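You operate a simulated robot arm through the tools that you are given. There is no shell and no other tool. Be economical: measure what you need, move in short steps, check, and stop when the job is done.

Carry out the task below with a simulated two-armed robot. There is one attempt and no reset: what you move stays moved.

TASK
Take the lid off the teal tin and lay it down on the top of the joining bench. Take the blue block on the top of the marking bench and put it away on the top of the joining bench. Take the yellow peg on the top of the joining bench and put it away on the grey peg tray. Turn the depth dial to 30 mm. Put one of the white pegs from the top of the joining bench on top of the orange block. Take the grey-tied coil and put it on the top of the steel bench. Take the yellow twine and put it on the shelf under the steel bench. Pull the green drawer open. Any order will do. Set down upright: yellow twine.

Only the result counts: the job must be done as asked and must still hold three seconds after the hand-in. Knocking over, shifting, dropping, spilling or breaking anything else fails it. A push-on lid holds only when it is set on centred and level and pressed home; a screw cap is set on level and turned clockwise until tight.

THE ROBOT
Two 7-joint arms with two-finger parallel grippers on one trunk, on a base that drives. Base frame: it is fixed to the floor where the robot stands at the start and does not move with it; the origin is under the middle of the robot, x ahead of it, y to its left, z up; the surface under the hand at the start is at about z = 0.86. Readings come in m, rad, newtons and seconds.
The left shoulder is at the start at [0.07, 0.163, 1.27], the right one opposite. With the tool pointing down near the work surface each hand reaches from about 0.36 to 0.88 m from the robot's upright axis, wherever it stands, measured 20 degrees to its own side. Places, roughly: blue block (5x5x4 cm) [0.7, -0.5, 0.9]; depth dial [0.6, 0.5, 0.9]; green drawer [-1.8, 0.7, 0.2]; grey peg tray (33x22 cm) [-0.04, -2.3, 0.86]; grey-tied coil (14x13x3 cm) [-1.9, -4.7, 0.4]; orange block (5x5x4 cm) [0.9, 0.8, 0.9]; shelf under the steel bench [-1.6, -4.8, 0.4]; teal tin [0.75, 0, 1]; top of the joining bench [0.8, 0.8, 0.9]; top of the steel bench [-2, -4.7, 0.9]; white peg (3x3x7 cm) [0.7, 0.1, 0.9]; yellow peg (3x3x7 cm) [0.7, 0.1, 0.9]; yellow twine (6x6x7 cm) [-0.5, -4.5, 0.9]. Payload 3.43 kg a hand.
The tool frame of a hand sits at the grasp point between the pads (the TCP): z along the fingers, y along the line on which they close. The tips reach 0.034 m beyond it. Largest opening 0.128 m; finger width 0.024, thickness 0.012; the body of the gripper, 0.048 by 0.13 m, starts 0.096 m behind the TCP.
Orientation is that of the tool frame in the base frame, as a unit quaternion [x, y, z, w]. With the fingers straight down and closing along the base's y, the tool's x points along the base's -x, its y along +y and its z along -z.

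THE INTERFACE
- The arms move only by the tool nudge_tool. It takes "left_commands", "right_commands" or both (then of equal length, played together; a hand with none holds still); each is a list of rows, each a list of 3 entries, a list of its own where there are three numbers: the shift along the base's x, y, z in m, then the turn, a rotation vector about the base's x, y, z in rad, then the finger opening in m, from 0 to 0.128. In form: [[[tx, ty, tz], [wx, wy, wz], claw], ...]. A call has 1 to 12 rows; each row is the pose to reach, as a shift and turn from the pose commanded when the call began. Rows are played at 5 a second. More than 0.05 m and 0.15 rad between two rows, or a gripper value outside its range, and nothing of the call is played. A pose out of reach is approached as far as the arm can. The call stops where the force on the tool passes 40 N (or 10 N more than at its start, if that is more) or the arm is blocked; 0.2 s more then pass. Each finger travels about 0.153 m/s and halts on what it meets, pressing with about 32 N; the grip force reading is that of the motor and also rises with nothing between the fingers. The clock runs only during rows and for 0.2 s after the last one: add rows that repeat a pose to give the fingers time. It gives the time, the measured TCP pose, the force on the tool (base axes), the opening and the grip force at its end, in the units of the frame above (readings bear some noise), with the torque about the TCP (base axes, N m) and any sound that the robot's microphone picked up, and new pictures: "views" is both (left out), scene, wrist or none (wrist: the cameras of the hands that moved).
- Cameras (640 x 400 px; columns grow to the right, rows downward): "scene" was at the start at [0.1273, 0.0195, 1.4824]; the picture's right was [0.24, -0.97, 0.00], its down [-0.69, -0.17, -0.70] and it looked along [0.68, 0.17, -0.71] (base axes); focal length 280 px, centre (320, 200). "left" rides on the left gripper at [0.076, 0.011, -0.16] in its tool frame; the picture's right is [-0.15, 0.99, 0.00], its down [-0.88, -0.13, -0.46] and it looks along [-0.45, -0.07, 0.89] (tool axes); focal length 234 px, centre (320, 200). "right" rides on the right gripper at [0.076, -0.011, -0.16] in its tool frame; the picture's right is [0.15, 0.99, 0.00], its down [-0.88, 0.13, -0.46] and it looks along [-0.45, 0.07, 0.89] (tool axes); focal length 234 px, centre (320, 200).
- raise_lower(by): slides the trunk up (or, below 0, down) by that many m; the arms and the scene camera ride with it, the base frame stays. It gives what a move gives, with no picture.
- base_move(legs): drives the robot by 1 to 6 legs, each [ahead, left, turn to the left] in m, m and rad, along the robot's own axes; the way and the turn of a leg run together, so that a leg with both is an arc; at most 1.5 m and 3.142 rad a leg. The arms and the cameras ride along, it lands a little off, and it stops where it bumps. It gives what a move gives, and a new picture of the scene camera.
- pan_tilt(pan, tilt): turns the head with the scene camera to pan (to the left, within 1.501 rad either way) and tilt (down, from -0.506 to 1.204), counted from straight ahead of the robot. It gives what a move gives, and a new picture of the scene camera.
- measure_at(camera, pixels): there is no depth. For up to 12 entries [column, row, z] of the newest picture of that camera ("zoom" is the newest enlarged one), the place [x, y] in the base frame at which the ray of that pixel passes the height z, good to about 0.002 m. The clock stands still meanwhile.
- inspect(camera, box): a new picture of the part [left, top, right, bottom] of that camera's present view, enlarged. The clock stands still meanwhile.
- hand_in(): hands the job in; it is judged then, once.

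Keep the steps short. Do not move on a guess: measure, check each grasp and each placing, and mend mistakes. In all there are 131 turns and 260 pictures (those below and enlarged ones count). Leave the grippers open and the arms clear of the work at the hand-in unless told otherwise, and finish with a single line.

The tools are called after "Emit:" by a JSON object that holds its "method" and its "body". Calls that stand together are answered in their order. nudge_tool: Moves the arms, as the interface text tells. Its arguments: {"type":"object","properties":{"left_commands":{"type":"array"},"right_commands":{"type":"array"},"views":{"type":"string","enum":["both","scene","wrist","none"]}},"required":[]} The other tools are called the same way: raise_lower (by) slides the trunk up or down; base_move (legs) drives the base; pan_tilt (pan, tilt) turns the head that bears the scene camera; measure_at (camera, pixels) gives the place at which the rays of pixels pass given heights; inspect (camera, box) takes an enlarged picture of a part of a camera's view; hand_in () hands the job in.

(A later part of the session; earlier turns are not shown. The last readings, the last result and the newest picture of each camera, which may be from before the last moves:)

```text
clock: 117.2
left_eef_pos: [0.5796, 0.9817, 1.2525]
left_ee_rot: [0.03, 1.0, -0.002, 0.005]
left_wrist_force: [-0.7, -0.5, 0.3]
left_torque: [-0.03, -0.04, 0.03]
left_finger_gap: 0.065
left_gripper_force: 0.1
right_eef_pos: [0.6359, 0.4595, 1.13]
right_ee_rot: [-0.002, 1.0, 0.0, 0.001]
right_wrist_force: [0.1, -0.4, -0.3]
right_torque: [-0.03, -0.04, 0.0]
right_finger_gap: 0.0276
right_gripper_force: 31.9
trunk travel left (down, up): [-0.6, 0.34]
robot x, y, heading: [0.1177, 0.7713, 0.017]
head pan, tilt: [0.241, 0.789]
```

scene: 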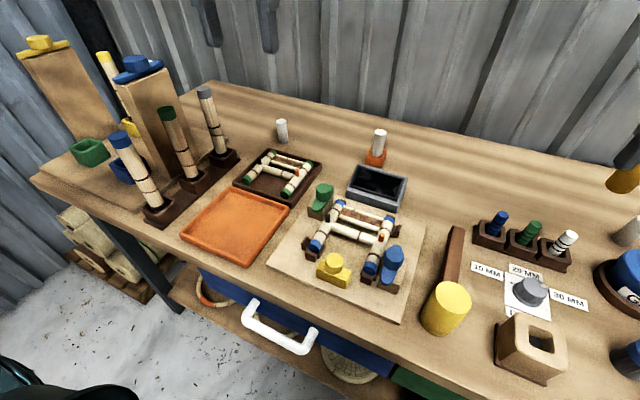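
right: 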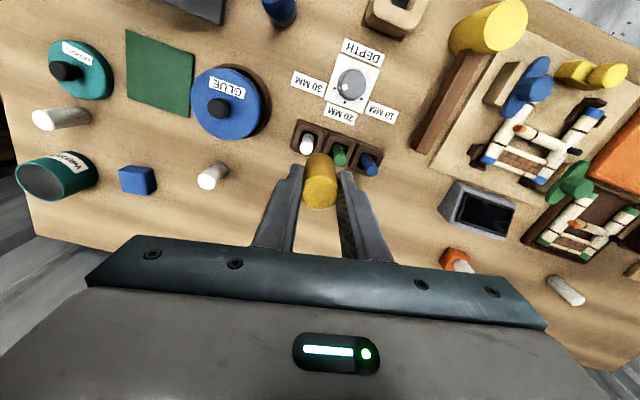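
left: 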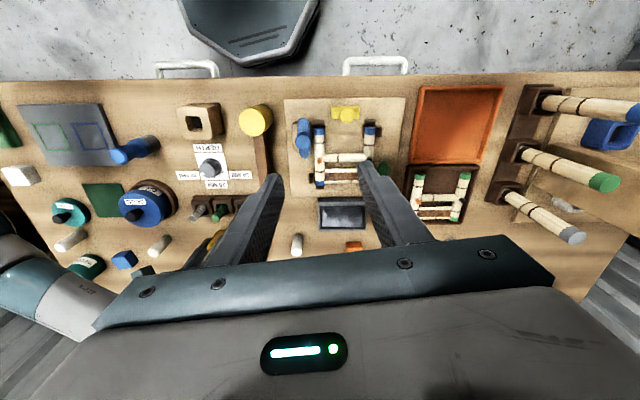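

The yellow peg is held. I'll back off 0.55 m and turn right to look toward the peg tray.

Emit:
{"method": "base_move", "body": {"legs": [[-0.55, 0, 0], [0, 0, -1.57]]}}

Emit:
{"method": "pan_tilt", "body": {"pan": 0.3, "tilt": 0.45}}

Emit:
{"method": "pan_tilt", "body": {"pan": -0.6, "tilt": 0.45}}

```text
clock: 124.1
left_eef_pos: [-0.2132, 0.2932, 1.2512]
left_ee_rot: [0.734, 0.679, -0.004, 0.001]
left_wrist_force: [0.4, -0.3, 0.8]
left_torque: [0.0, 0.0, 0.0]
left_finger_gap: 0.0651
left_gripper_force: 0.0
right_eef_pos: [-0.7379, 0.2447, 1.1288]
right_ee_rot: [0.711, 0.703, 0.0, 0.001]
right_wrist_force: [0.3, 0.3, -0.9]
right_torque: [0.01, -0.04, -0.02]
right_finger_gap: 0.0278
right_gripper_force: 32.0
trunk travel left (down, up): [-0.6, 0.34]
robot x, y, heading: [-0.4134, 0.7625, -1.568]
head pan, tilt: [0.241, 0.789]
```

scene: 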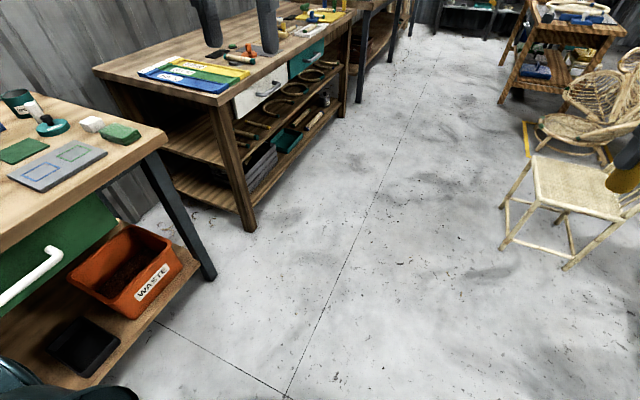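

```text
clock: 125.0
left_eef_pos: [-0.2144, 0.2943, 1.2521]
left_ee_rot: [0.733, 0.68, -0.004, 0.001]
left_wrist_force: [-1.0, 0.5, -0.5]
left_torque: [0.0, -0.01, -0.02]
left_finger_gap: 0.0648
left_gripper_force: 0.2
right_eef_pos: [-0.7363, 0.2437, 1.1286]
right_ee_rot: [0.711, 0.703, 0.001, 0.002]
right_wrist_force: [0.1, 0.8, 0.5]
right_torque: [0.03, 0.01, 0.03]
right_finger_gap: 0.0275
right_gripper_force: 32.3
trunk travel left (down, up): [-0.6, 0.34]
robot x, y, heading: [-0.4148, 0.7628, -1.562]
head pan, tilt: [0.3, 0.45]
```

scene: 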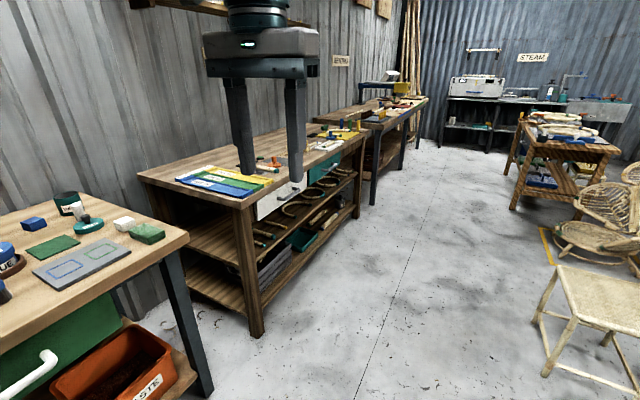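

```text
clock: 126.2
left_eef_pos: [-0.212, 0.2927, 1.2515]
left_ee_rot: [0.733, 0.68, -0.005, 0.002]
left_wrist_force: [0.0, 1.0, 0.4]
left_torque: [-0.01, 0.0, -0.01]
left_finger_gap: 0.065
left_gripper_force: 0.0
right_eef_pos: [-0.7364, 0.2454, 1.1287]
right_ee_rot: [0.711, 0.703, 0.0, 0.001]
right_wrist_force: [0.7, -0.2, -0.1]
right_torque: [0.01, 0.02, 0.0]
right_finger_gap: 0.0275
right_gripper_force: 31.7
trunk travel left (down, up): [-0.6, 0.34]
robot x, y, heading: [-0.4157, 0.7655, -1.572]
head pan, tilt: [-0.6, 0.45]
```

scene: 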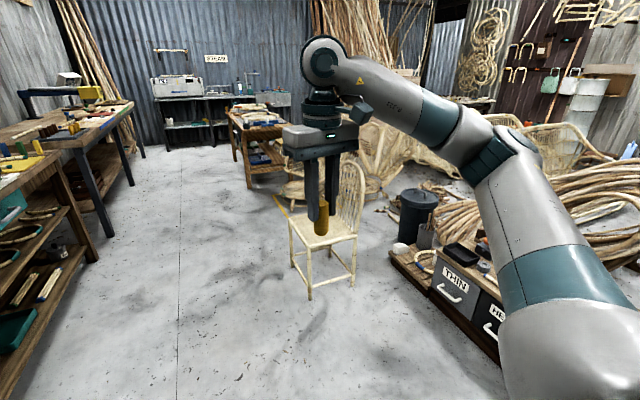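

The aisle is clear between the benches on the left and the chair on the right. I'll measure chair legs and bench edges.

Emit:
{"method": "measure_at", "body": {"camera": "scene", "pixels": [[293, 268, 0], [308, 300, 0], [352, 285, 0], [110, 236, 0], [88, 152, 0.86], [134, 186, 0], [248, 188, 0], [72, 262, 0]]}}

Emit:
{"method": "pan_tilt", "body": {"pan": 0.25, "tilt": 0.3}}

Emit:
{"method": "inspect", "body": {"camera": "scene", "box": [290, 80, 520, 240]}}

```text
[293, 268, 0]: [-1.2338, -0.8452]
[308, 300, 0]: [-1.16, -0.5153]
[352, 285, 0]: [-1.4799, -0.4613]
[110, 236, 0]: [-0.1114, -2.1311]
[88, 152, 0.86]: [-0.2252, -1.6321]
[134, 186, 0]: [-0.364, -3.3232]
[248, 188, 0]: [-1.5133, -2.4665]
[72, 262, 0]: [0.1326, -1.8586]
```

```text
clock: 127.3
left_eef_pos: [-0.212, 0.2934, 1.2515]
left_ee_rot: [0.733, 0.68, -0.005, 0.001]
left_wrist_force: [0.3, 0.2, -0.5]
left_torque: [0.01, -0.03, -0.01]
left_finger_gap: 0.0652
left_gripper_force: 0.0
right_eef_pos: [-0.7372, 0.2446, 1.1283]
right_ee_rot: [0.711, 0.703, 0.0, 0.001]
right_wrist_force: [0.3, -1.3, -1.0]
right_torque: [-0.01, -0.02, -0.01]
right_finger_gap: 0.0278
right_gripper_force: 31.8
trunk travel left (down, up): [-0.6, 0.34]
robot x, y, heading: [-0.4139, 0.7624, -1.569]
head pan, tilt: [0.25, 0.3]
```

scene: 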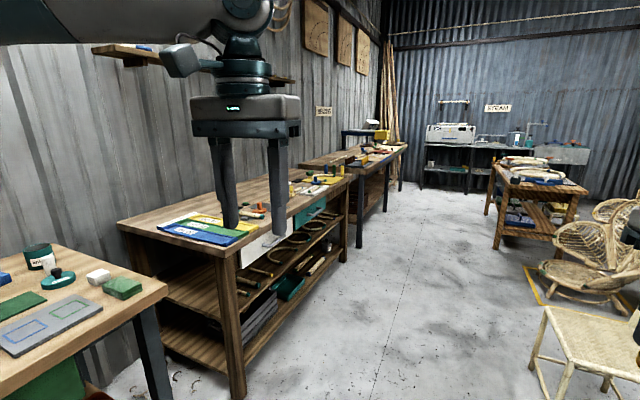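

```text
2.50 times, centred on (405, 160) of scene
```

zoom: 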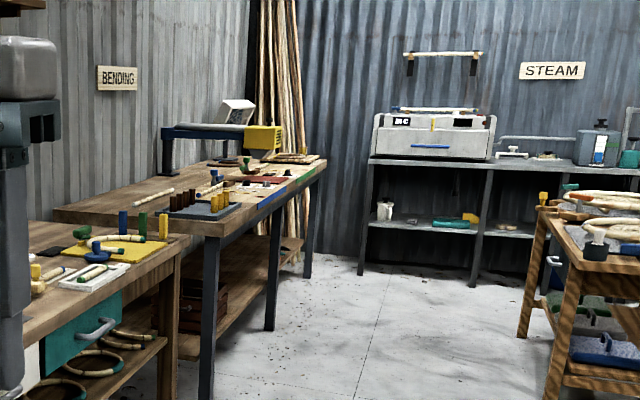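

The grey tray is at the near corner of the bending bench. I'll drive: sidestep right 0.29, ahead 2×1.5 m, then turn left to face it.

Emit:
{"method": "base_move", "body": {"legs": [[0, -0.29, 0], [1.5, 0, 0], [1.5, 0, 0], [0, 0, 1.57]]}}

Emit:
{"method": "pan_tilt", "body": {"pan": -0.1, "tilt": 0.75}}

```text
clock: 147.3
left_eef_pos: [-0.2029, -1.9955, 1.2525]
left_ee_rot: [-0.011, 1.0, -0.003, 0.005]
left_wrist_force: [-0.6, -0.5, 0.3]
left_torque: [0.0, 0.01, 0.02]
left_finger_gap: 0.0651
left_gripper_force: 0.0
right_eef_pos: [-0.1043, -2.5114, 1.1278]
right_ee_rot: [-0.042, 0.999, 0.001, 0.001]
right_wrist_force: [0.0, 0.6, -0.6]
right_torque: [-0.01, 0.0, 0.0]
right_finger_gap: 0.0276
right_gripper_force: 32.1
trunk travel left (down, up): [-0.6, 0.34]
robot x, y, heading: [-0.6498, -2.2445, 0.1]
head pan, tilt: [0.25, 0.3]
```

scene: 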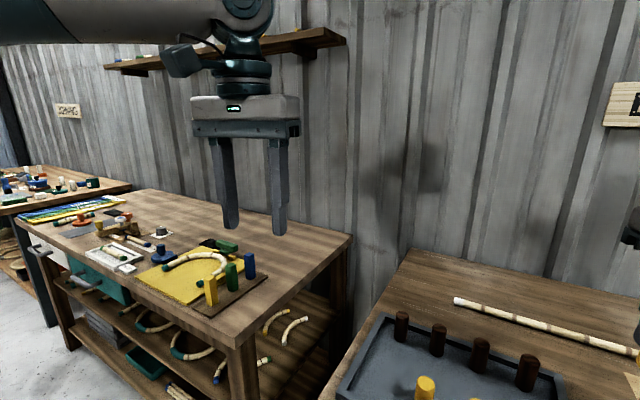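

```text
clock: 148.2
left_eef_pos: [-0.2033, -1.9944, 1.2516]
left_ee_rot: [-0.01, 1.0, -0.002, 0.004]
left_wrist_force: [-0.4, 0.5, -0.5]
left_torque: [-0.03, -0.02, 0.01]
left_finger_gap: 0.0649
left_gripper_force: 0.1
right_eef_pos: [-0.1046, -2.5122, 1.1277]
right_ee_rot: [-0.042, 0.999, 0.001, 0.001]
right_wrist_force: [0.7, 0.3, -1.1]
right_torque: [0.0, 0.01, 0.03]
right_finger_gap: 0.0277
right_gripper_force: 31.5
trunk travel left (down, up): [-0.6, 0.34]
robot x, y, heading: [-0.6501, -2.2374, 0.097]
head pan, tilt: [-0.099, 0.75]
```

scene: 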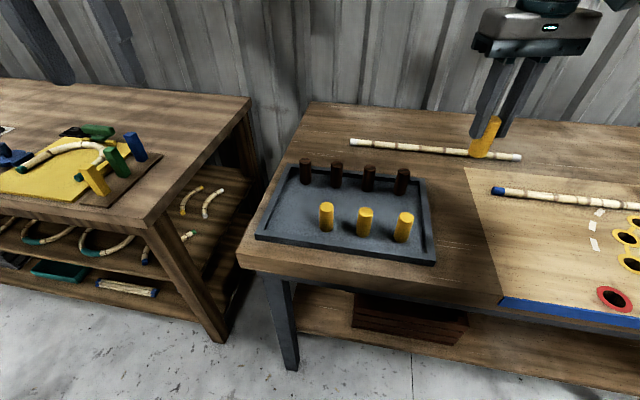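

The grey tray holds 3 yellow pegs in front with a free place on the left, near (290,215). I'll measure.

Emit:
{"method": "inspect", "body": {"camera": "scene", "box": [230, 140, 450, 280]}}

Emit:
{"method": "measure_at", "body": {"camera": "scene", "pixels": [[326, 206, 0.935], [364, 211, 0.935], [403, 216, 0.935], [327, 228, 0.867], [364, 233, 0.867], [289, 222, 0.867], [258, 237, 0.88], [289, 168, 0.88], [430, 183, 0.88], [435, 262, 0.88], [305, 162, 0.935]]}}

```text
2.86 times, centred on (340, 210) of scene
```

zoom: 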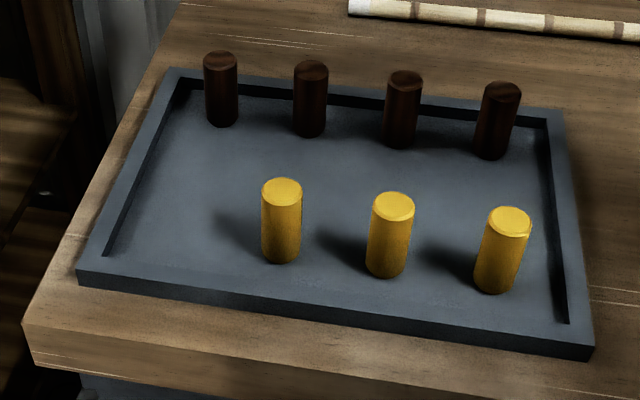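

```text
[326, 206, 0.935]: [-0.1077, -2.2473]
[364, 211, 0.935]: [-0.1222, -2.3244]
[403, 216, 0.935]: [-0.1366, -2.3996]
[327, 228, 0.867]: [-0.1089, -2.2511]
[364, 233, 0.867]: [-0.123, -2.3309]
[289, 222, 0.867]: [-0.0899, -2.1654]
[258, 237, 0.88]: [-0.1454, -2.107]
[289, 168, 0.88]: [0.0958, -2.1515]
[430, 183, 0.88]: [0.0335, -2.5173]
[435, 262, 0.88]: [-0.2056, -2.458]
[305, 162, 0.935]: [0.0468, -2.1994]
```

The free slot is (-0.09, -2.175). I'll move the right hand there at height, then lower partway.

Emit:
{"method": "nudge_tool", "body": {"right_commands": [[[0.003, 0.048, 0], [0, 0, 0], 0.015], [[0.005, 0.096, 0], [0, 0, 0], 0.015], [[0.007, 0.144, 0], [0, 0, 0], 0.015], [[0.009, 0.192, 0], [0, 0, 0], 0.015], [[0.011, 0.24, 0], [0, 0, 0], 0.015], [[0.013, 0.288, 0], [0, 0, 0], 0.015], [[0.015, 0.335, 0], [0, 0, 0], 0.015], [[0.015, 0.335, -0.04], [0, 0, 0], 0.015], [[0.015, 0.335, -0.08], [0, 0, 0], 0.015], [[0.015, 0.335, -0.12], [0, 0, 0], 0.015], [[0.015, 0.335, -0.16], [0, 0, 0], 0.015], [[0.015, 0.335, -0.17], [0, 0, 0], 0.015]], "views": "both"}}

Emit:
{"method": "inspect", "body": {"camera": "scene", "box": [230, 140, 450, 280]}}

```text
clock: 150.8
left_eef_pos: [-0.2028, -1.9952, 1.2517]
left_ee_rot: [-0.009, 1.0, -0.002, 0.005]
left_wrist_force: [-0.2, -0.4, -0.2]
left_torque: [0.0, 0.0, -0.01]
left_finger_gap: 0.0647
left_gripper_force: 0.0
right_eef_pos: [-0.0914, -2.1777, 0.9586]
right_ee_rot: [-0.042, 0.999, 0.0, 0.002]
right_wrist_force: [0.1, 0.4, 0.5]
right_torque: [-0.04, 0.03, 0.02]
right_finger_gap: 0.0275
right_gripper_force: 32.0
trunk travel left (down, up): [-0.6, 0.34]
robot x, y, heading: [-0.6489, -2.2393, 0.095]
head pan, tilt: [-0.099, 0.75]
```

scene: 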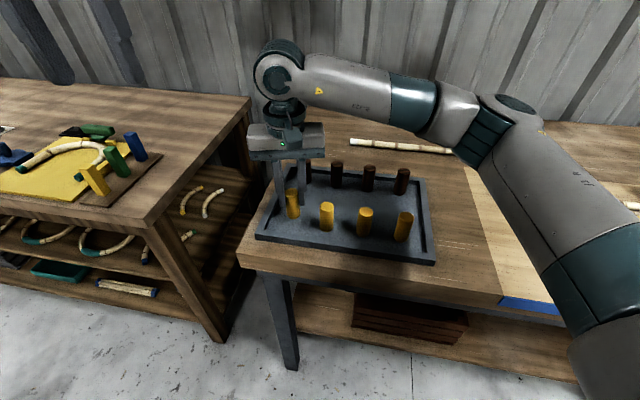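
right: 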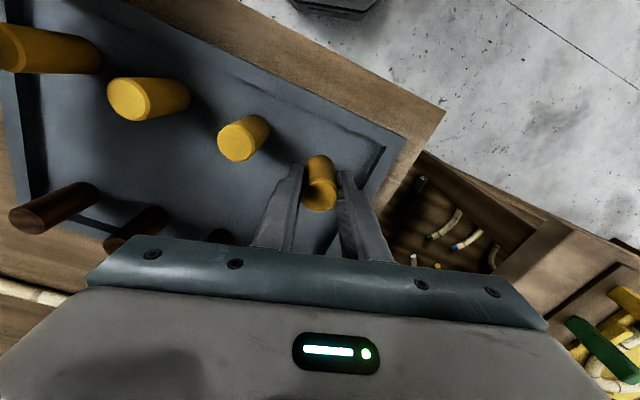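

```text
2.86 times, centred on (340, 210) of scene
```

zoom: 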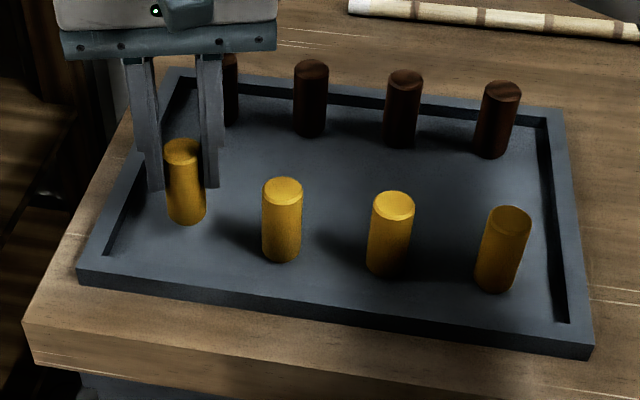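

It lines up well, inside the tray. I'll lower gently to contact.

Emit:
{"method": "nudge_tool", "body": {"right_commands": [[[0, 0, -0.012], [0, 0, 0], 0.015], [[0, 0, -0.017], [0, 0, 0], 0.015], [[0, 0, -0.02], [0, 0, 0], 0.015], [[0, 0, -0.022], [0, 0, 0], 0.015], [[0, 0, -0.024], [0, 0, 0], 0.015], [[0, 0, -0.026], [0, 0, 0], 0.015], [[0, 0, -0.028], [0, 0, 0], 0.015]], "views": "none"}}

```text
clock: 152.4
left_eef_pos: [-0.2053, -1.9955, 1.2526]
left_ee_rot: [-0.009, 1.0, -0.002, 0.005]
left_wrist_force: [-0.5, -1.0, -0.5]
left_torque: [-0.02, 0.03, 0.01]
left_finger_gap: 0.065
left_gripper_force: 0.0
right_eef_pos: [-0.092, -2.1776, 0.932]
right_ee_rot: [-0.042, 0.999, 0.001, 0.003]
right_wrist_force: [1.8, -2.1, 27.5]
right_torque: [-0.1, -0.23, -0.05]
right_finger_gap: 0.0276
right_gripper_force: 32.0
trunk travel left (down, up): [-0.6, 0.34]
robot x, y, heading: [-0.6516, -2.24, 0.098]
head pan, tilt: [-0.099, 0.75]
```

Contact (27 N at z = 0.932). I'll ease, open, rise and withdraw.

Emit:
{"method": "nudge_tool", "body": {"right_commands": [[[0, 0, 0.003], [0, 0, 0], 0.015], [[0, 0, 0.003], [0, 0, 0], 0.03], [[0, 0, 0.003], [0, 0, 0], 0.045], [[0, 0, 0.003], [0, 0, 0], 0.05], [[0, 0, 0.04], [0, 0, 0], 0.05], [[0, 0, 0.09], [0, 0, 0], 0.05], [[0, 0, 0.14], [0, 0, 0], 0.05], [[0, 0, 0.18], [0, 0, 0], 0.05], [[-0.04, -0.02, 0.18], [0, 0, 0], 0.05], [[-0.08, -0.04, 0.18], [0, 0, 0], 0.05], [[-0.12, -0.06, 0.18], [0, 0, 0], 0.05]], "views": "scene"}}

Emit:
{"method": "inspect", "body": {"camera": "scene", "box": [230, 140, 450, 280]}}

```text
clock: 154.8
left_eef_pos: [-0.2037, -1.9952, 1.2521]
left_ee_rot: [-0.01, 1.0, -0.002, 0.004]
left_wrist_force: [0.1, 0.5, 0.2]
left_torque: [0.01, -0.01, 0.02]
left_finger_gap: 0.065
left_gripper_force: 0.2
right_eef_pos: [-0.2095, -2.2328, 1.1113]
right_ee_rot: [-0.043, 0.999, 0.002, 0.001]
right_wrist_force: [-0.4, 0.5, -0.6]
right_torque: [0.0, -0.04, -0.01]
right_finger_gap: 0.0499
right_gripper_force: 0.1
trunk travel left (down, up): [-0.6, 0.34]
robot x, y, heading: [-0.6521, -2.2406, 0.095]
head pan, tilt: [-0.099, 0.75]
```

scene: 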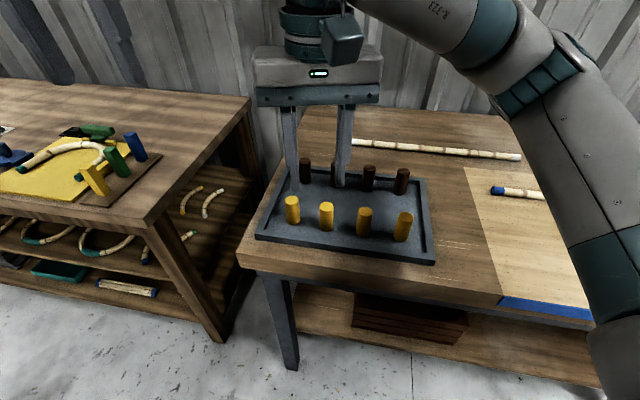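

```text
2.86 times, centred on (340, 210) of scene
```

zoom: 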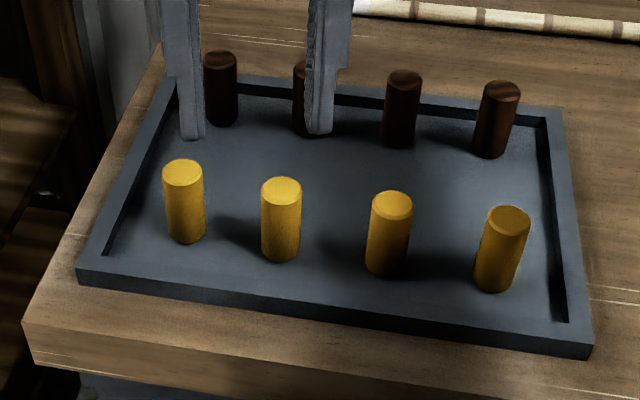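

The peg is in the tray. Next the steel bench: I'll back off 0.27 m, turn right to face -y, drive 1.2 m, and look.

Emit:
{"method": "base_move", "body": {"legs": [[-0.27, 0, 0], [0, 0, -1.665], [1.2, 0, 0]]}}

Emit:
{"method": "pan_tilt", "body": {"pan": 0.2, "tilt": 0.5}}

Emit:
{"method": "pan_tilt", "body": {"pan": -0.6, "tilt": 0.55}}

```text
clock: 166.4
left_eef_pos: [-0.7784, -3.9148, 1.2534]
left_ee_rot: [0.751, 0.66, -0.004, 0.001]
left_wrist_force: [-0.1, -0.1, -0.8]
left_torque: [0.0, -0.02, -0.02]
left_finger_gap: 0.0649
left_gripper_force: 0.0
right_eef_pos: [-1.0124, -3.8738, 1.11]
right_ee_rot: [0.729, 0.684, 0.0, 0.002]
right_wrist_force: [-0.6, -0.3, -0.1]
right_torque: [-0.03, 0.0, -0.04]
right_finger_gap: 0.05
right_gripper_force: 0.1
trunk travel left (down, up): [-0.6, 0.34]
robot x, y, heading: [-0.9565, -3.4357, -1.621]
head pan, tilt: [-0.099, 0.75]
```

scene: 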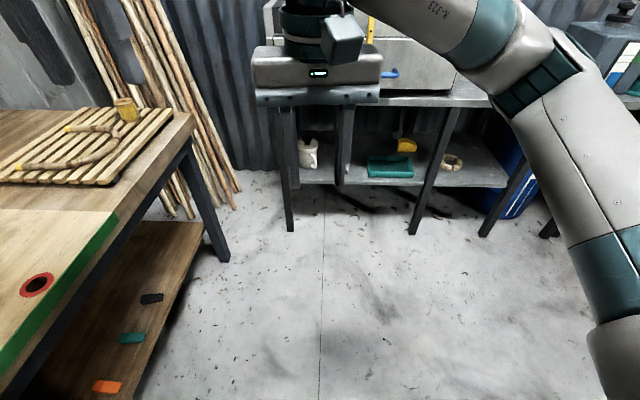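

```text
clock: 167.2
left_eef_pos: [-0.7797, -3.9153, 1.2522]
left_ee_rot: [0.751, 0.661, -0.004, 0.001]
left_wrist_force: [-0.9, -0.3, 1.0]
left_torque: [0.03, -0.04, 0.03]
left_finger_gap: 0.065
left_gripper_force: 0.0
right_eef_pos: [-1.0124, -3.874, 1.1095]
right_ee_rot: [0.729, 0.684, 0.0, 0.001]
right_wrist_force: [0.0, 0.3, 0.0]
right_torque: [-0.03, -0.01, 0.0]
right_finger_gap: 0.0501
right_gripper_force: 0.1
trunk travel left (down, up): [-0.6, 0.34]
robot x, y, heading: [-0.9559, -3.4348, -1.621]
head pan, tilt: [0.201, 0.499]
```

scene: 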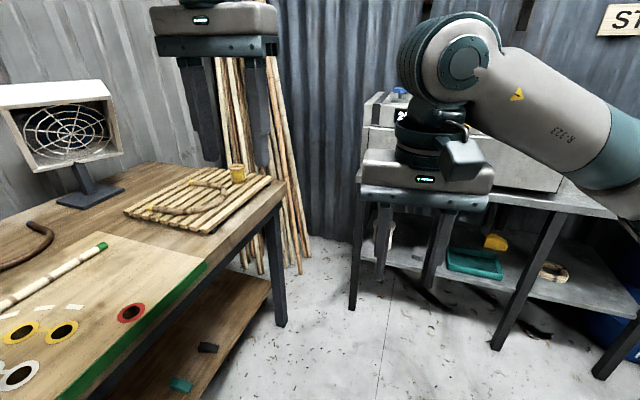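

```text
clock: 168.3
left_eef_pos: [-0.7789, -3.9154, 1.2513]
left_ee_rot: [0.75, 0.661, -0.005, 0.001]
left_wrist_force: [0.6, 0.1, 0.0]
left_torque: [-0.02, -0.02, 0.0]
left_finger_gap: 0.0651
left_gripper_force: 0.0
right_eef_pos: [-1.0144, -3.8752, 1.1095]
right_ee_rot: [0.728, 0.685, 0.0, 0.002]
right_wrist_force: [0.6, -0.6, -0.5]
right_torque: [0.03, 0.02, 0.04]
right_finger_gap: 0.0499
right_gripper_force: 0.1
trunk travel left (down, up): [-0.6, 0.34]
robot x, y, heading: [-0.9569, -3.4351, -1.613]
head pan, tilt: [-0.6, 0.55]
```

scene: 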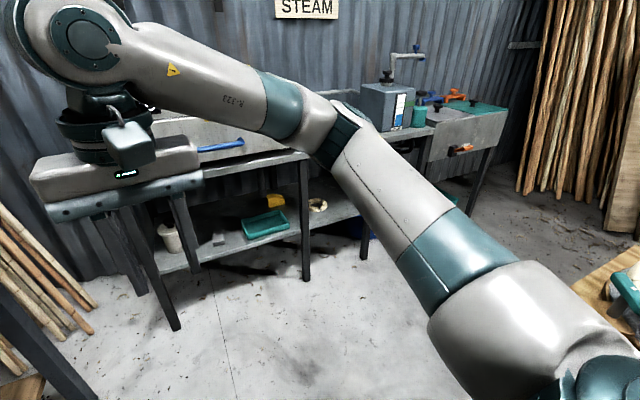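

The yellow twine stands on the slatted rack at the bending bench's far end, and the coil is on the steel bench's lower shelf. I'll look closer at the twine.

Emit:
{"method": "pan_tilt", "body": {"pan": 0.45, "tilt": 0.5}}

Emit:
{"method": "inspect", "body": {"camera": "scene", "box": [220, 120, 380, 240]}}

```text
clock: 169.6
left_eef_pos: [-0.7788, -3.9144, 1.2521]
left_ee_rot: [0.751, 0.661, -0.005, 0.001]
left_wrist_force: [0.3, -0.7, -0.1]
left_torque: [0.01, -0.03, -0.04]
left_finger_gap: 0.0651
left_gripper_force: 0.1
right_eef_pos: [-1.0135, -3.8749, 1.1104]
right_ee_rot: [0.729, 0.685, 0.0, 0.001]
right_wrist_force: [0.9, -0.4, 0.8]
right_torque: [0.0, -0.03, 0.0]
right_finger_gap: 0.0502
right_gripper_force: 0.0
trunk travel left (down, up): [-0.6, 0.34]
robot x, y, heading: [-0.9569, -3.4389, -1.619]
head pan, tilt: [0.45, 0.499]
```

scene: 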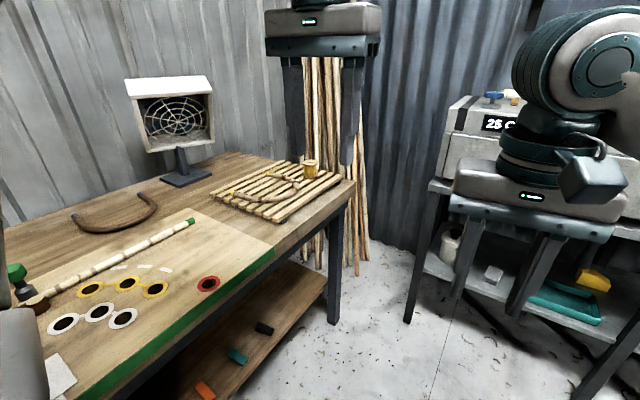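

```text
3.33 times, centred on (300, 180) of scene
```

zoom: 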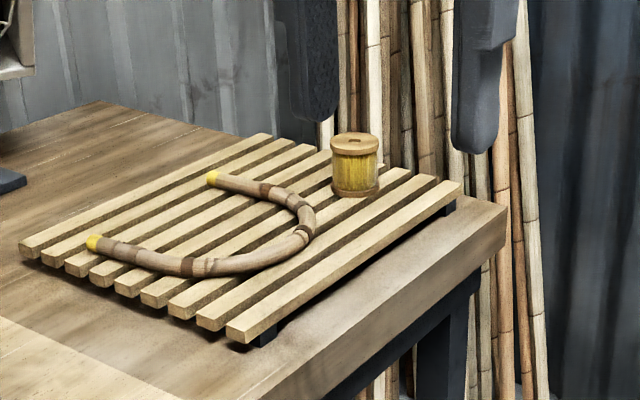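

Emit:
{"method": "measure_at", "body": {"camera": "scene", "pixels": [[311, 162, 0.97], [311, 177, 0.9], [355, 183, 0.86], [275, 256, 0.86], [346, 174, 0.9], [334, 325, 0.0], [408, 320, 0], [441, 192, 0.88]]}}

```text
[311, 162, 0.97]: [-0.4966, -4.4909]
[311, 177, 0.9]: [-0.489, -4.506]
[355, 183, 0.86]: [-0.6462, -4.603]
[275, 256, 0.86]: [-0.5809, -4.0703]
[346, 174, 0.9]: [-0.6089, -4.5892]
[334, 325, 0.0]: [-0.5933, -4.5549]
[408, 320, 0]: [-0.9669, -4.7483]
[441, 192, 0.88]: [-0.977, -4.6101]
```

The twine is at (-0.494, -4.499), base about 0.895, top 0.97. I'll tuck the right hand back, drive ahead 0.62 m and turn left 0.5 so the left hand can take it with fingers pitched forward.

Emit:
{"method": "nudge_tool", "body": {"right_commands": [[[-0.03, 0.03, 0.02], [0, 0, 0], 0.05], [[-0.06, 0.06, 0.04], [0, 0, 0], 0.05], [[-0.09, 0.09, 0.06], [0, 0, 0], 0.05], [[-0.12, 0.12, 0.08], [0, 0, 0], 0.05], [[-0.15, 0.12, 0.08], [0, 0, 0], 0.05]], "views": "none"}}

Emit:
{"method": "base_move", "body": {"legs": [[0.62, 0, 0], [0, 0, 0.5]]}}

```text
clock: 170.8
left_eef_pos: [-0.7813, -3.9148, 1.2524]
left_ee_rot: [0.75, 0.661, -0.004, 0.002]
left_wrist_force: [0.4, 0.1, -1.0]
left_torque: [-0.01, -0.04, -0.01]
left_finger_gap: 0.0649
left_gripper_force: 0.0
right_eef_pos: [-1.165, -3.7547, 1.1891]
right_ee_rot: [0.73, 0.684, 0.001, 0.002]
right_wrist_force: [0.0, -0.2, 0.0]
right_torque: [0.01, -0.03, 0.0]
right_finger_gap: 0.05
right_gripper_force: 0.0
trunk travel left (down, up): [-0.6, 0.34]
robot x, y, heading: [-0.9568, -3.436, -1.62]
head pan, tilt: [0.45, 0.499]
```

```text
clock: 175.8
left_eef_pos: [-0.6009, -4.3975, 1.2524]
left_ee_rot: [0.559, 0.829, -0.004, 0.003]
left_wrist_force: [0.0, 0.3, -0.2]
left_torque: [0.01, 0.01, -0.01]
left_finger_gap: 0.065
left_gripper_force: 0.1
right_eef_pos: [-1.0142, -4.4448, 1.1896]
right_ee_rot: [0.533, 0.846, 0.0, 0.001]
right_wrist_force: [0.6, 0.0, 0.3]
right_torque: [0.02, -0.02, -0.02]
right_finger_gap: 0.05
right_gripper_force: 0.0
trunk travel left (down, up): [-0.6, 0.34]
robot x, y, heading: [-0.9896, -4.0654, -1.111]
head pan, tilt: [0.45, 0.499]
```

scene: 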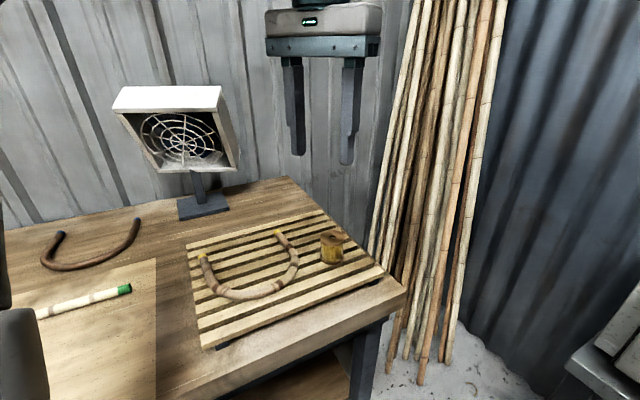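

The robot is well placed. I'll measure the twine and the nearby curved cane from here.

Emit:
{"method": "inspect", "body": {"camera": "scene", "box": [260, 210, 400, 310]}}

Emit:
{"method": "measure_at", "body": {"camera": "scene", "pixels": [[332, 236, 0.967], [333, 258, 0.895], [279, 232, 0.91], [297, 262, 0.91], [291, 243, 0.91], [320, 238, 0.967], [346, 238, 0.967], [405, 290, 0.86]]}}

```text
4.00 times, centred on (330, 260) of scene
```

zoom: 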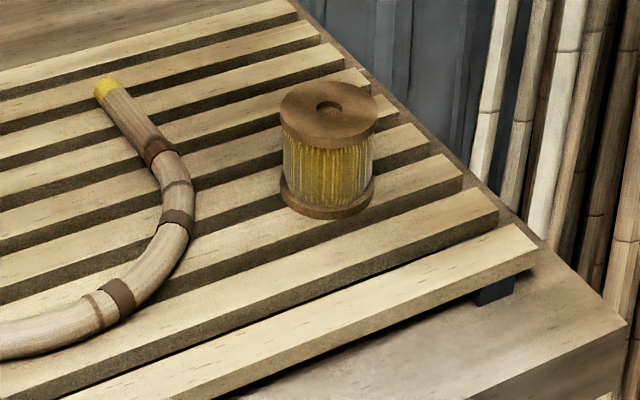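

```text
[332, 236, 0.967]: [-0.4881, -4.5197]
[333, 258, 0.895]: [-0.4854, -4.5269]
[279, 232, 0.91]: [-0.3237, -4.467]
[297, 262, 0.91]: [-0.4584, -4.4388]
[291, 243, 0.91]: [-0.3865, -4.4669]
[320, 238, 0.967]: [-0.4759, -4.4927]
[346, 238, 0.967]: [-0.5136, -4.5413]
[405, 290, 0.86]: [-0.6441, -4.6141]
```

Twine centre is (-0.490, -4.519). I'll align the left hand: yaw +0.24, then pitch 45° forward.

Emit:
{"method": "nudge_tool", "body": {"left_commands": [[[0, 0, 0], [0, 0, 0.12], 0.09], [[0, 0, 0], [0, 0, 0.24], 0.09], [[0, 0, 0], [0, 0, 0.24], 0.09]], "views": "none"}}

Emit:
{"method": "nudge_tool", "body": {"left_commands": [[[0, 0, 0], [-0.113, -0.082, 0], 0.09], [[0, 0, 0], [-0.226, -0.165, 0], 0.09], [[0.005, -0.005, -0.02], [-0.34, -0.247, 0], 0.09], [[0.01, -0.01, -0.04], [-0.453, -0.329, 0], 0.09], [[0.02, -0.02, -0.07], [-0.566, -0.412, 0], 0.09], [[0.03, -0.03, -0.1], [-0.635, -0.462, 0], 0.09], [[0.045, -0.04, -0.14], [-0.635, -0.462, 0], 0.09], [[0.055, -0.048, -0.18], [-0.635, -0.462, 0], 0.09]], "views": "both"}}

```text
clock: 176.6
left_eef_pos: [-0.6012, -4.3987, 1.2521]
left_ee_rot: [0.456, 0.89, -0.003, 0.003]
left_wrist_force: [-0.2, -0.8, 0.1]
left_torque: [0.0, 0.01, -0.02]
left_finger_gap: 0.0901
left_gripper_force: 0.0
right_eef_pos: [-1.0139, -4.4462, 1.1889]
right_ee_rot: [0.533, 0.846, -0.001, 0.001]
right_wrist_force: [-0.8, 0.5, -0.9]
right_torque: [0.01, 0.02, 0.0]
right_finger_gap: 0.05
right_gripper_force: 0.1
trunk travel left (down, up): [-0.6, 0.34]
robot x, y, heading: [-0.9917, -4.0662, -1.109]
head pan, tilt: [0.45, 0.499]
```

```text
clock: 178.4
left_eef_pos: [-0.5437, -4.4498, 1.0701]
left_ee_rot: [0.423, 0.82, -0.176, 0.343]
left_wrist_force: [0.4, -1.1, -0.7]
left_torque: [0.0, -0.01, -0.01]
left_finger_gap: 0.09
left_gripper_force: 0.1
right_eef_pos: [-1.014, -4.4475, 1.1893]
right_ee_rot: [0.533, 0.846, 0.0, 0.0]
right_wrist_force: [-0.4, -0.6, 0.5]
right_torque: [0.01, -0.01, -0.01]
right_finger_gap: 0.05
right_gripper_force: 0.0
trunk travel left (down, up): [-0.6, 0.34]
robot x, y, heading: [-0.9872, -4.0647, -1.107]
head pan, tilt: [0.45, 0.499]
```

scene: 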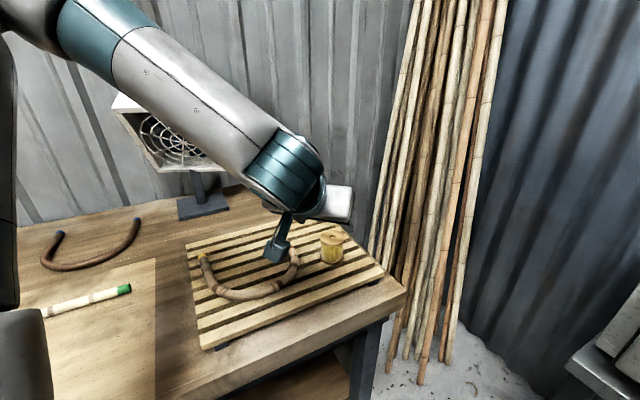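
left: 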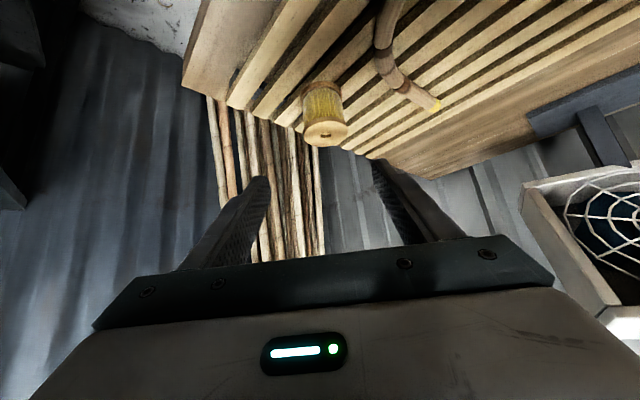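

The hand is pitched well. I'll measure the twine from the left camera too.

Emit:
{"method": "measure_at", "body": {"camera": "left", "pixels": [[326, 132, 0.967], [303, 130, 0.967], [348, 130, 0.967], [321, 87, 0.895]]}}

```text
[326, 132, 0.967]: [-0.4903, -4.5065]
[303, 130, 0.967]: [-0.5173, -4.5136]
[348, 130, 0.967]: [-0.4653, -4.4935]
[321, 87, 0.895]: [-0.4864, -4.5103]
```

The two cameras agree within a centimetre. I'll move in to (-0.490, -4.513, 0.94) with the fingers straddling the twine.

Emit:
{"method": "nudge_tool", "body": {"left_commands": [[[0.01, -0.012, -0.03], [0, 0, 0], 0.09], [[0.02, -0.024, -0.06], [0, 0, 0], 0.09], [[0.032, -0.038, -0.085], [0, 0, 0], 0.09], [[0.044, -0.052, -0.11], [0, 0, 0], 0.09], [[0.053, -0.063, -0.13], [0, 0, 0], 0.09], [[0.053, -0.063, -0.13], [0, 0, 0], 0.09]], "views": "both"}}

Emit:
{"method": "inspect", "body": {"camera": "scene", "box": [250, 190, 410, 310]}}

```text
clock: 179.8
left_eef_pos: [-0.4932, -4.508, 0.9406]
left_ee_rot: [0.421, 0.82, -0.176, 0.345]
left_wrist_force: [-0.3, -0.3, 0.5]
left_torque: [-0.03, -0.02, -0.02]
left_finger_gap: 0.0903
left_gripper_force: 0.1
right_eef_pos: [-1.015, -4.4456, 1.1894]
right_ee_rot: [0.533, 0.846, 0.001, 0.001]
right_wrist_force: [-0.2, -0.3, 0.0]
right_torque: [-0.01, 0.0, 0.0]
right_finger_gap: 0.0498
right_gripper_force: 0.0
trunk travel left (down, up): [-0.6, 0.34]
robot x, y, heading: [-0.9868, -4.0668, -1.108]
head pan, tilt: [0.45, 0.499]
```

scene: 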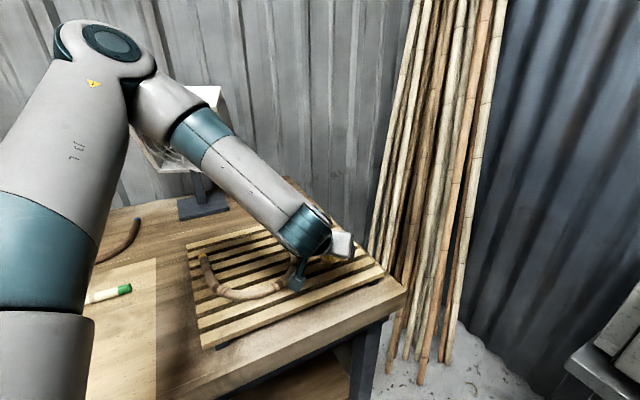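
left: 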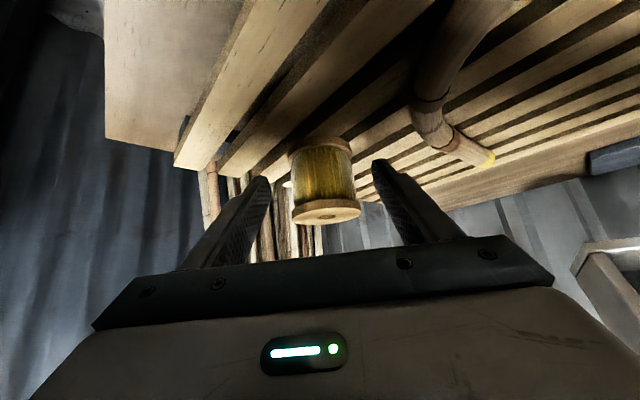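

```text
3.33 times, centred on (330, 250) of scene
```

zoom: 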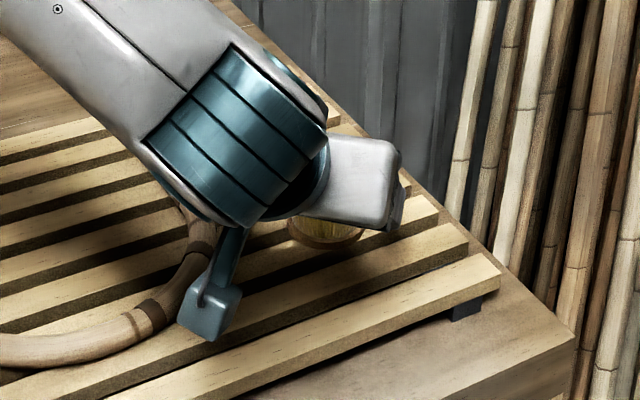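

The twine sits centred between the fingers. I'll close, then lift 3 cm.

Emit:
{"method": "nudge_tool", "body": {"left_commands": [[[0, 0, 0], [0, 0, 0], 0.065], [[0, 0, 0], [0, 0, 0], 0.045], [[0, 0, 0], [0, 0, 0], 0.045], [[0, 0, 0], [0, 0, 0], 0.045], [[0, 0, 0.01], [0, 0, 0], 0.045], [[0, 0, 0.03], [0, 0, 0], 0.045], [[0, 0, 0.03], [0, 0, 0], 0.045]], "views": "wrist"}}

```text
clock: 181.4
left_eef_pos: [-0.4922, -4.5089, 0.97]
left_ee_rot: [0.423, 0.82, -0.176, 0.343]
left_wrist_force: [-0.2, 0.5, -1.3]
left_torque: [-0.01, 0.01, -0.01]
left_finger_gap: 0.0579
left_gripper_force: 32.0
right_eef_pos: [-1.0125, -4.4466, 1.189]
right_ee_rot: [0.532, 0.846, 0.0, 0.0]
right_wrist_force: [-0.4, -0.8, -0.4]
right_torque: [-0.01, 0.02, -0.04]
right_finger_gap: 0.0502
right_gripper_force: 0.0
trunk travel left (down, up): [-0.6, 0.34]
robot x, y, heading: [-0.9884, -4.0666, -1.111]
head pan, tilt: [0.45, 0.499]
```

left: 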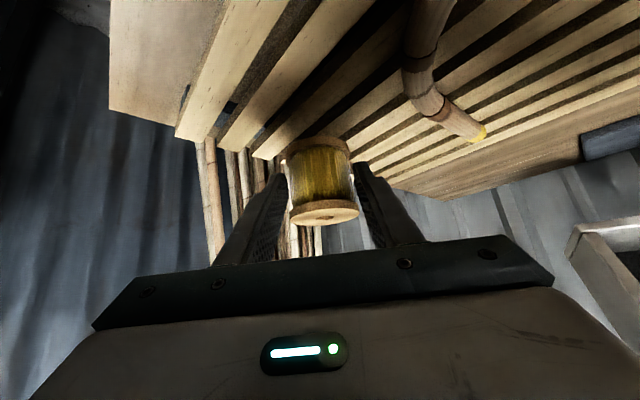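

The twine is held. I'll lift it and draw it back, then back off the base and face the steel bench.

Emit:
{"method": "nudge_tool", "body": {"left_commands": [[[0, 0, 0.03], [0, 0, 0], 0.045], [[-0.01, 0.015, 0.07], [0, 0, 0], 0.045], [[-0.03, 0.045, 0.09], [0, 0, 0], 0.045], [[-0.055, 0.08, 0.1], [0, 0, 0], 0.045], [[-0.08, 0.115, 0.1], [0, 0, 0], 0.045], [[-0.1, 0.145, 0.1], [0, 0, 0], 0.045]], "views": "none"}}

Emit:
{"method": "base_move", "body": {"legs": [[-0.3, -0.1, 0], [0, 0, -0.46], [0, -0.35, 0]]}}

Emit:
{"method": "pan_tilt", "body": {"pan": -0.15, "tilt": 0.7}}

```text
clock: 182.8
left_eef_pos: [-0.5717, -4.4255, 1.0985]
left_ee_rot: [0.423, 0.82, -0.176, 0.343]
left_wrist_force: [-0.9, 0.6, -0.4]
left_torque: [0.02, 0.03, 0.01]
left_finger_gap: 0.0575
left_gripper_force: 31.6
left hand out of reach, approached as far as the arm can: row 4, 5, 6
right_eef_pos: [-1.015, -4.4458, 1.1897]
right_ee_rot: [0.533, 0.846, 0.0, 0.0]
right_wrist_force: [-0.3, 0.4, 0.2]
right_torque: [-0.02, -0.02, 0.02]
right_finger_gap: 0.0502
right_gripper_force: 0.0
trunk travel left (down, up): [-0.6, 0.34]
robot x, y, heading: [-0.9929, -4.0638, -1.104]
head pan, tilt: [0.45, 0.499]
```

```text
clock: 188.1
left_eef_pos: [-1.3432, -4.3602, 1.0983]
left_ee_rot: [0.603, 0.698, -0.251, 0.294]
left_wrist_force: [0.1, 0.9, -0.6]
left_torque: [0.02, 0.01, 0.04]
left_finger_gap: 0.0574
left_gripper_force: 32.0
right_eef_pos: [-1.7464, -4.1759, 1.1892]
right_ee_rot: [0.717, 0.697, 0.0, 0.002]
right_wrist_force: [-0.8, 0.1, -0.2]
right_torque: [-0.01, 0.03, -0.01]
right_finger_gap: 0.0501
right_gripper_force: 0.1
trunk travel left (down, up): [-0.6, 0.34]
robot x, y, heading: [-1.5474, -3.8462, -1.585]
head pan, tilt: [0.45, 0.499]
```

scene: 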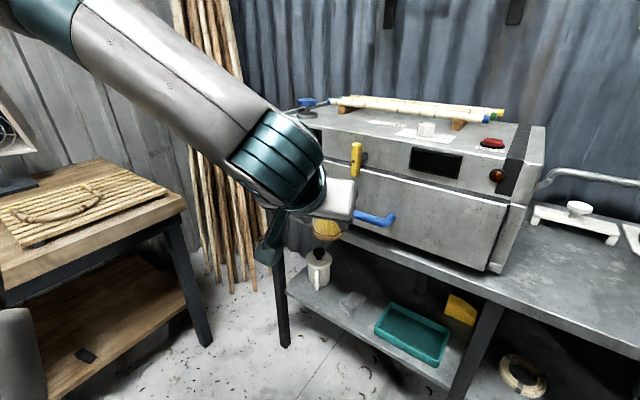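

```text
clock: 189.1
left_eef_pos: [-1.3422, -4.3606, 1.0985]
left_ee_rot: [0.603, 0.698, -0.251, 0.293]
left_wrist_force: [0.2, -0.2, -0.8]
left_torque: [0.04, 0.01, -0.01]
left_finger_gap: 0.0578
left_gripper_force: 32.0
right_eef_pos: [-1.7453, -4.1739, 1.1898]
right_ee_rot: [0.717, 0.697, 0.0, 0.002]
right_wrist_force: [0.2, 0.1, -0.5]
right_torque: [-0.03, -0.02, 0.0]
right_finger_gap: 0.05
right_gripper_force: 0.1
trunk travel left (down, up): [-0.6, 0.34]
robot x, y, heading: [-1.549, -3.8485, -1.59]
head pan, tilt: [-0.15, 0.7]
```

scene: 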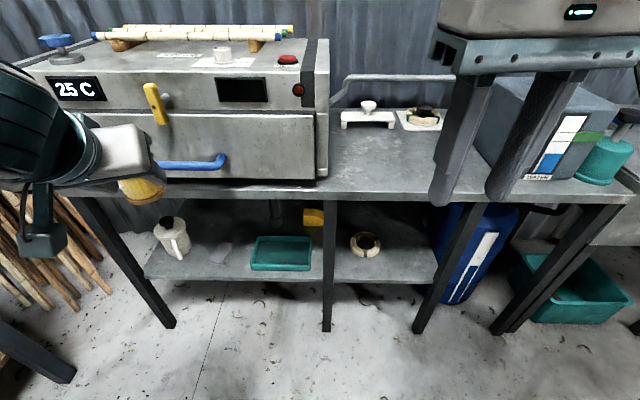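

The coil is on the shelf at (366,243). I'll zoom in to verify its tie and measure shelf positions.

Emit:
{"method": "inspect", "body": {"camera": "scene", "box": [130, 195, 450, 300]}}

Emit:
{"method": "inspect", "body": {"camera": "scene", "box": [330, 210, 410, 275]}}

Emit:
{"method": "measure_at", "body": {"camera": "scene", "pixels": [[366, 243, 0.42], [349, 245, 0.42], [383, 245, 0.42], [366, 257, 0.4], [366, 232, 0.43], [250, 281, 0.4], [435, 281, 0.4], [200, 194, 0.88], [500, 200, 0.88], [250, 267, 0.4], [312, 267, 0.4], [185, 257, 0.4]]}}

```text
2.00 times, centred on (290, 248) of scene
```

zoom: 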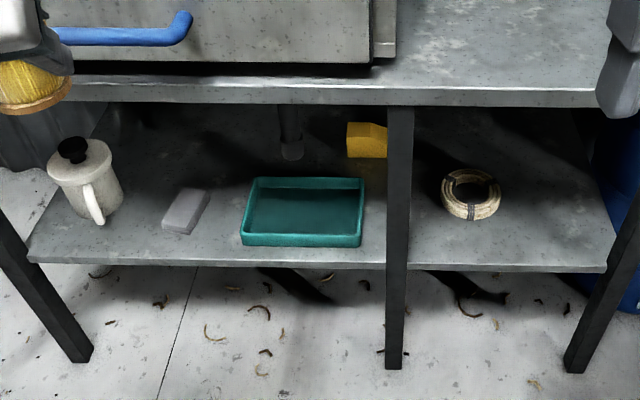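

```text
6.15 times, centred on (370, 242) of scene
```

zoom: 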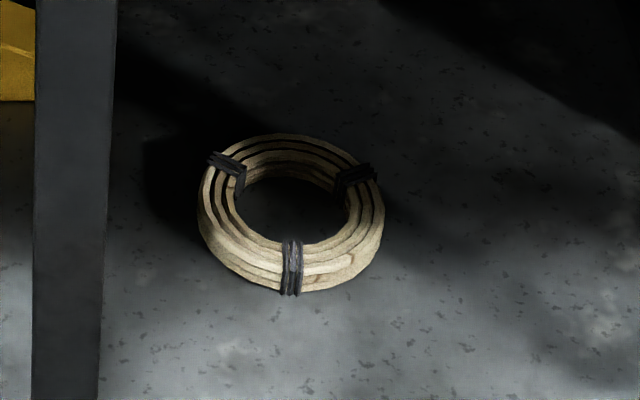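

```text
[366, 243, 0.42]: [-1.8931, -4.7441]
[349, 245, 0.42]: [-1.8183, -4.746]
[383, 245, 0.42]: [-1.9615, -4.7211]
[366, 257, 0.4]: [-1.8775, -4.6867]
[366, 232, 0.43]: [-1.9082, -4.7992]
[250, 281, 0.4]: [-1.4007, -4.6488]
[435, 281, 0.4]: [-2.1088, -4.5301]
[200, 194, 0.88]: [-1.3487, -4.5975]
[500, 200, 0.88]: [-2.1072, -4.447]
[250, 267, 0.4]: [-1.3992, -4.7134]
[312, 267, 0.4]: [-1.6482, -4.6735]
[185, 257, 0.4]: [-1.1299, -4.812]
```

The shelf coil is grey-tied at (-1.89, -4.738). The bench runs at -9.5°, so I want heading about -1.737. The twine spot will be about (-2.02, -4.625) on the shelf, right of the coil. I'll check the floor to the right before moving.

Emit:
{"method": "pan_tilt", "body": {"pan": -1.1, "tilt": 0.75}}

```text
clock: 190.3
left_eef_pos: [-1.3419, -4.3611, 1.0973]
left_ee_rot: [0.603, 0.698, -0.251, 0.293]
left_wrist_force: [-0.8, 0.3, 0.2]
left_torque: [0.03, -0.01, 0.03]
left_finger_gap: 0.0575
left_gripper_force: 31.8
right_eef_pos: [-1.7444, -4.1755, 1.1887]
right_ee_rot: [0.717, 0.697, 0.001, 0.002]
right_wrist_force: [-0.2, 0.1, 0.4]
right_torque: [-0.02, 0.02, 0.04]
right_finger_gap: 0.05
right_gripper_force: 0.1
trunk travel left (down, up): [-0.6, 0.34]
robot x, y, heading: [-1.5471, -3.8445, -1.59]
head pan, tilt: [-1.1, 0.75]
```

scene: 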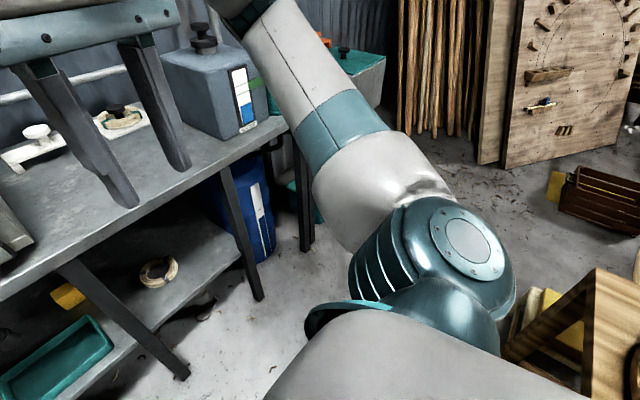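

Emit:
{"method": "measure_at", "body": {"camera": "scene", "pixels": [[597, 270, 0.8], [590, 395, 0.8], [503, 355, 0.3], [262, 300, 0], [183, 378, 0], [450, 230, 0.9]]}}

```text
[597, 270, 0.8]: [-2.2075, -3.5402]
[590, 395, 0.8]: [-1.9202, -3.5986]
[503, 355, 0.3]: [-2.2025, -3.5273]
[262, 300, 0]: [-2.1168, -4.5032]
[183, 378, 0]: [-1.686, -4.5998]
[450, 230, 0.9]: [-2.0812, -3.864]
```

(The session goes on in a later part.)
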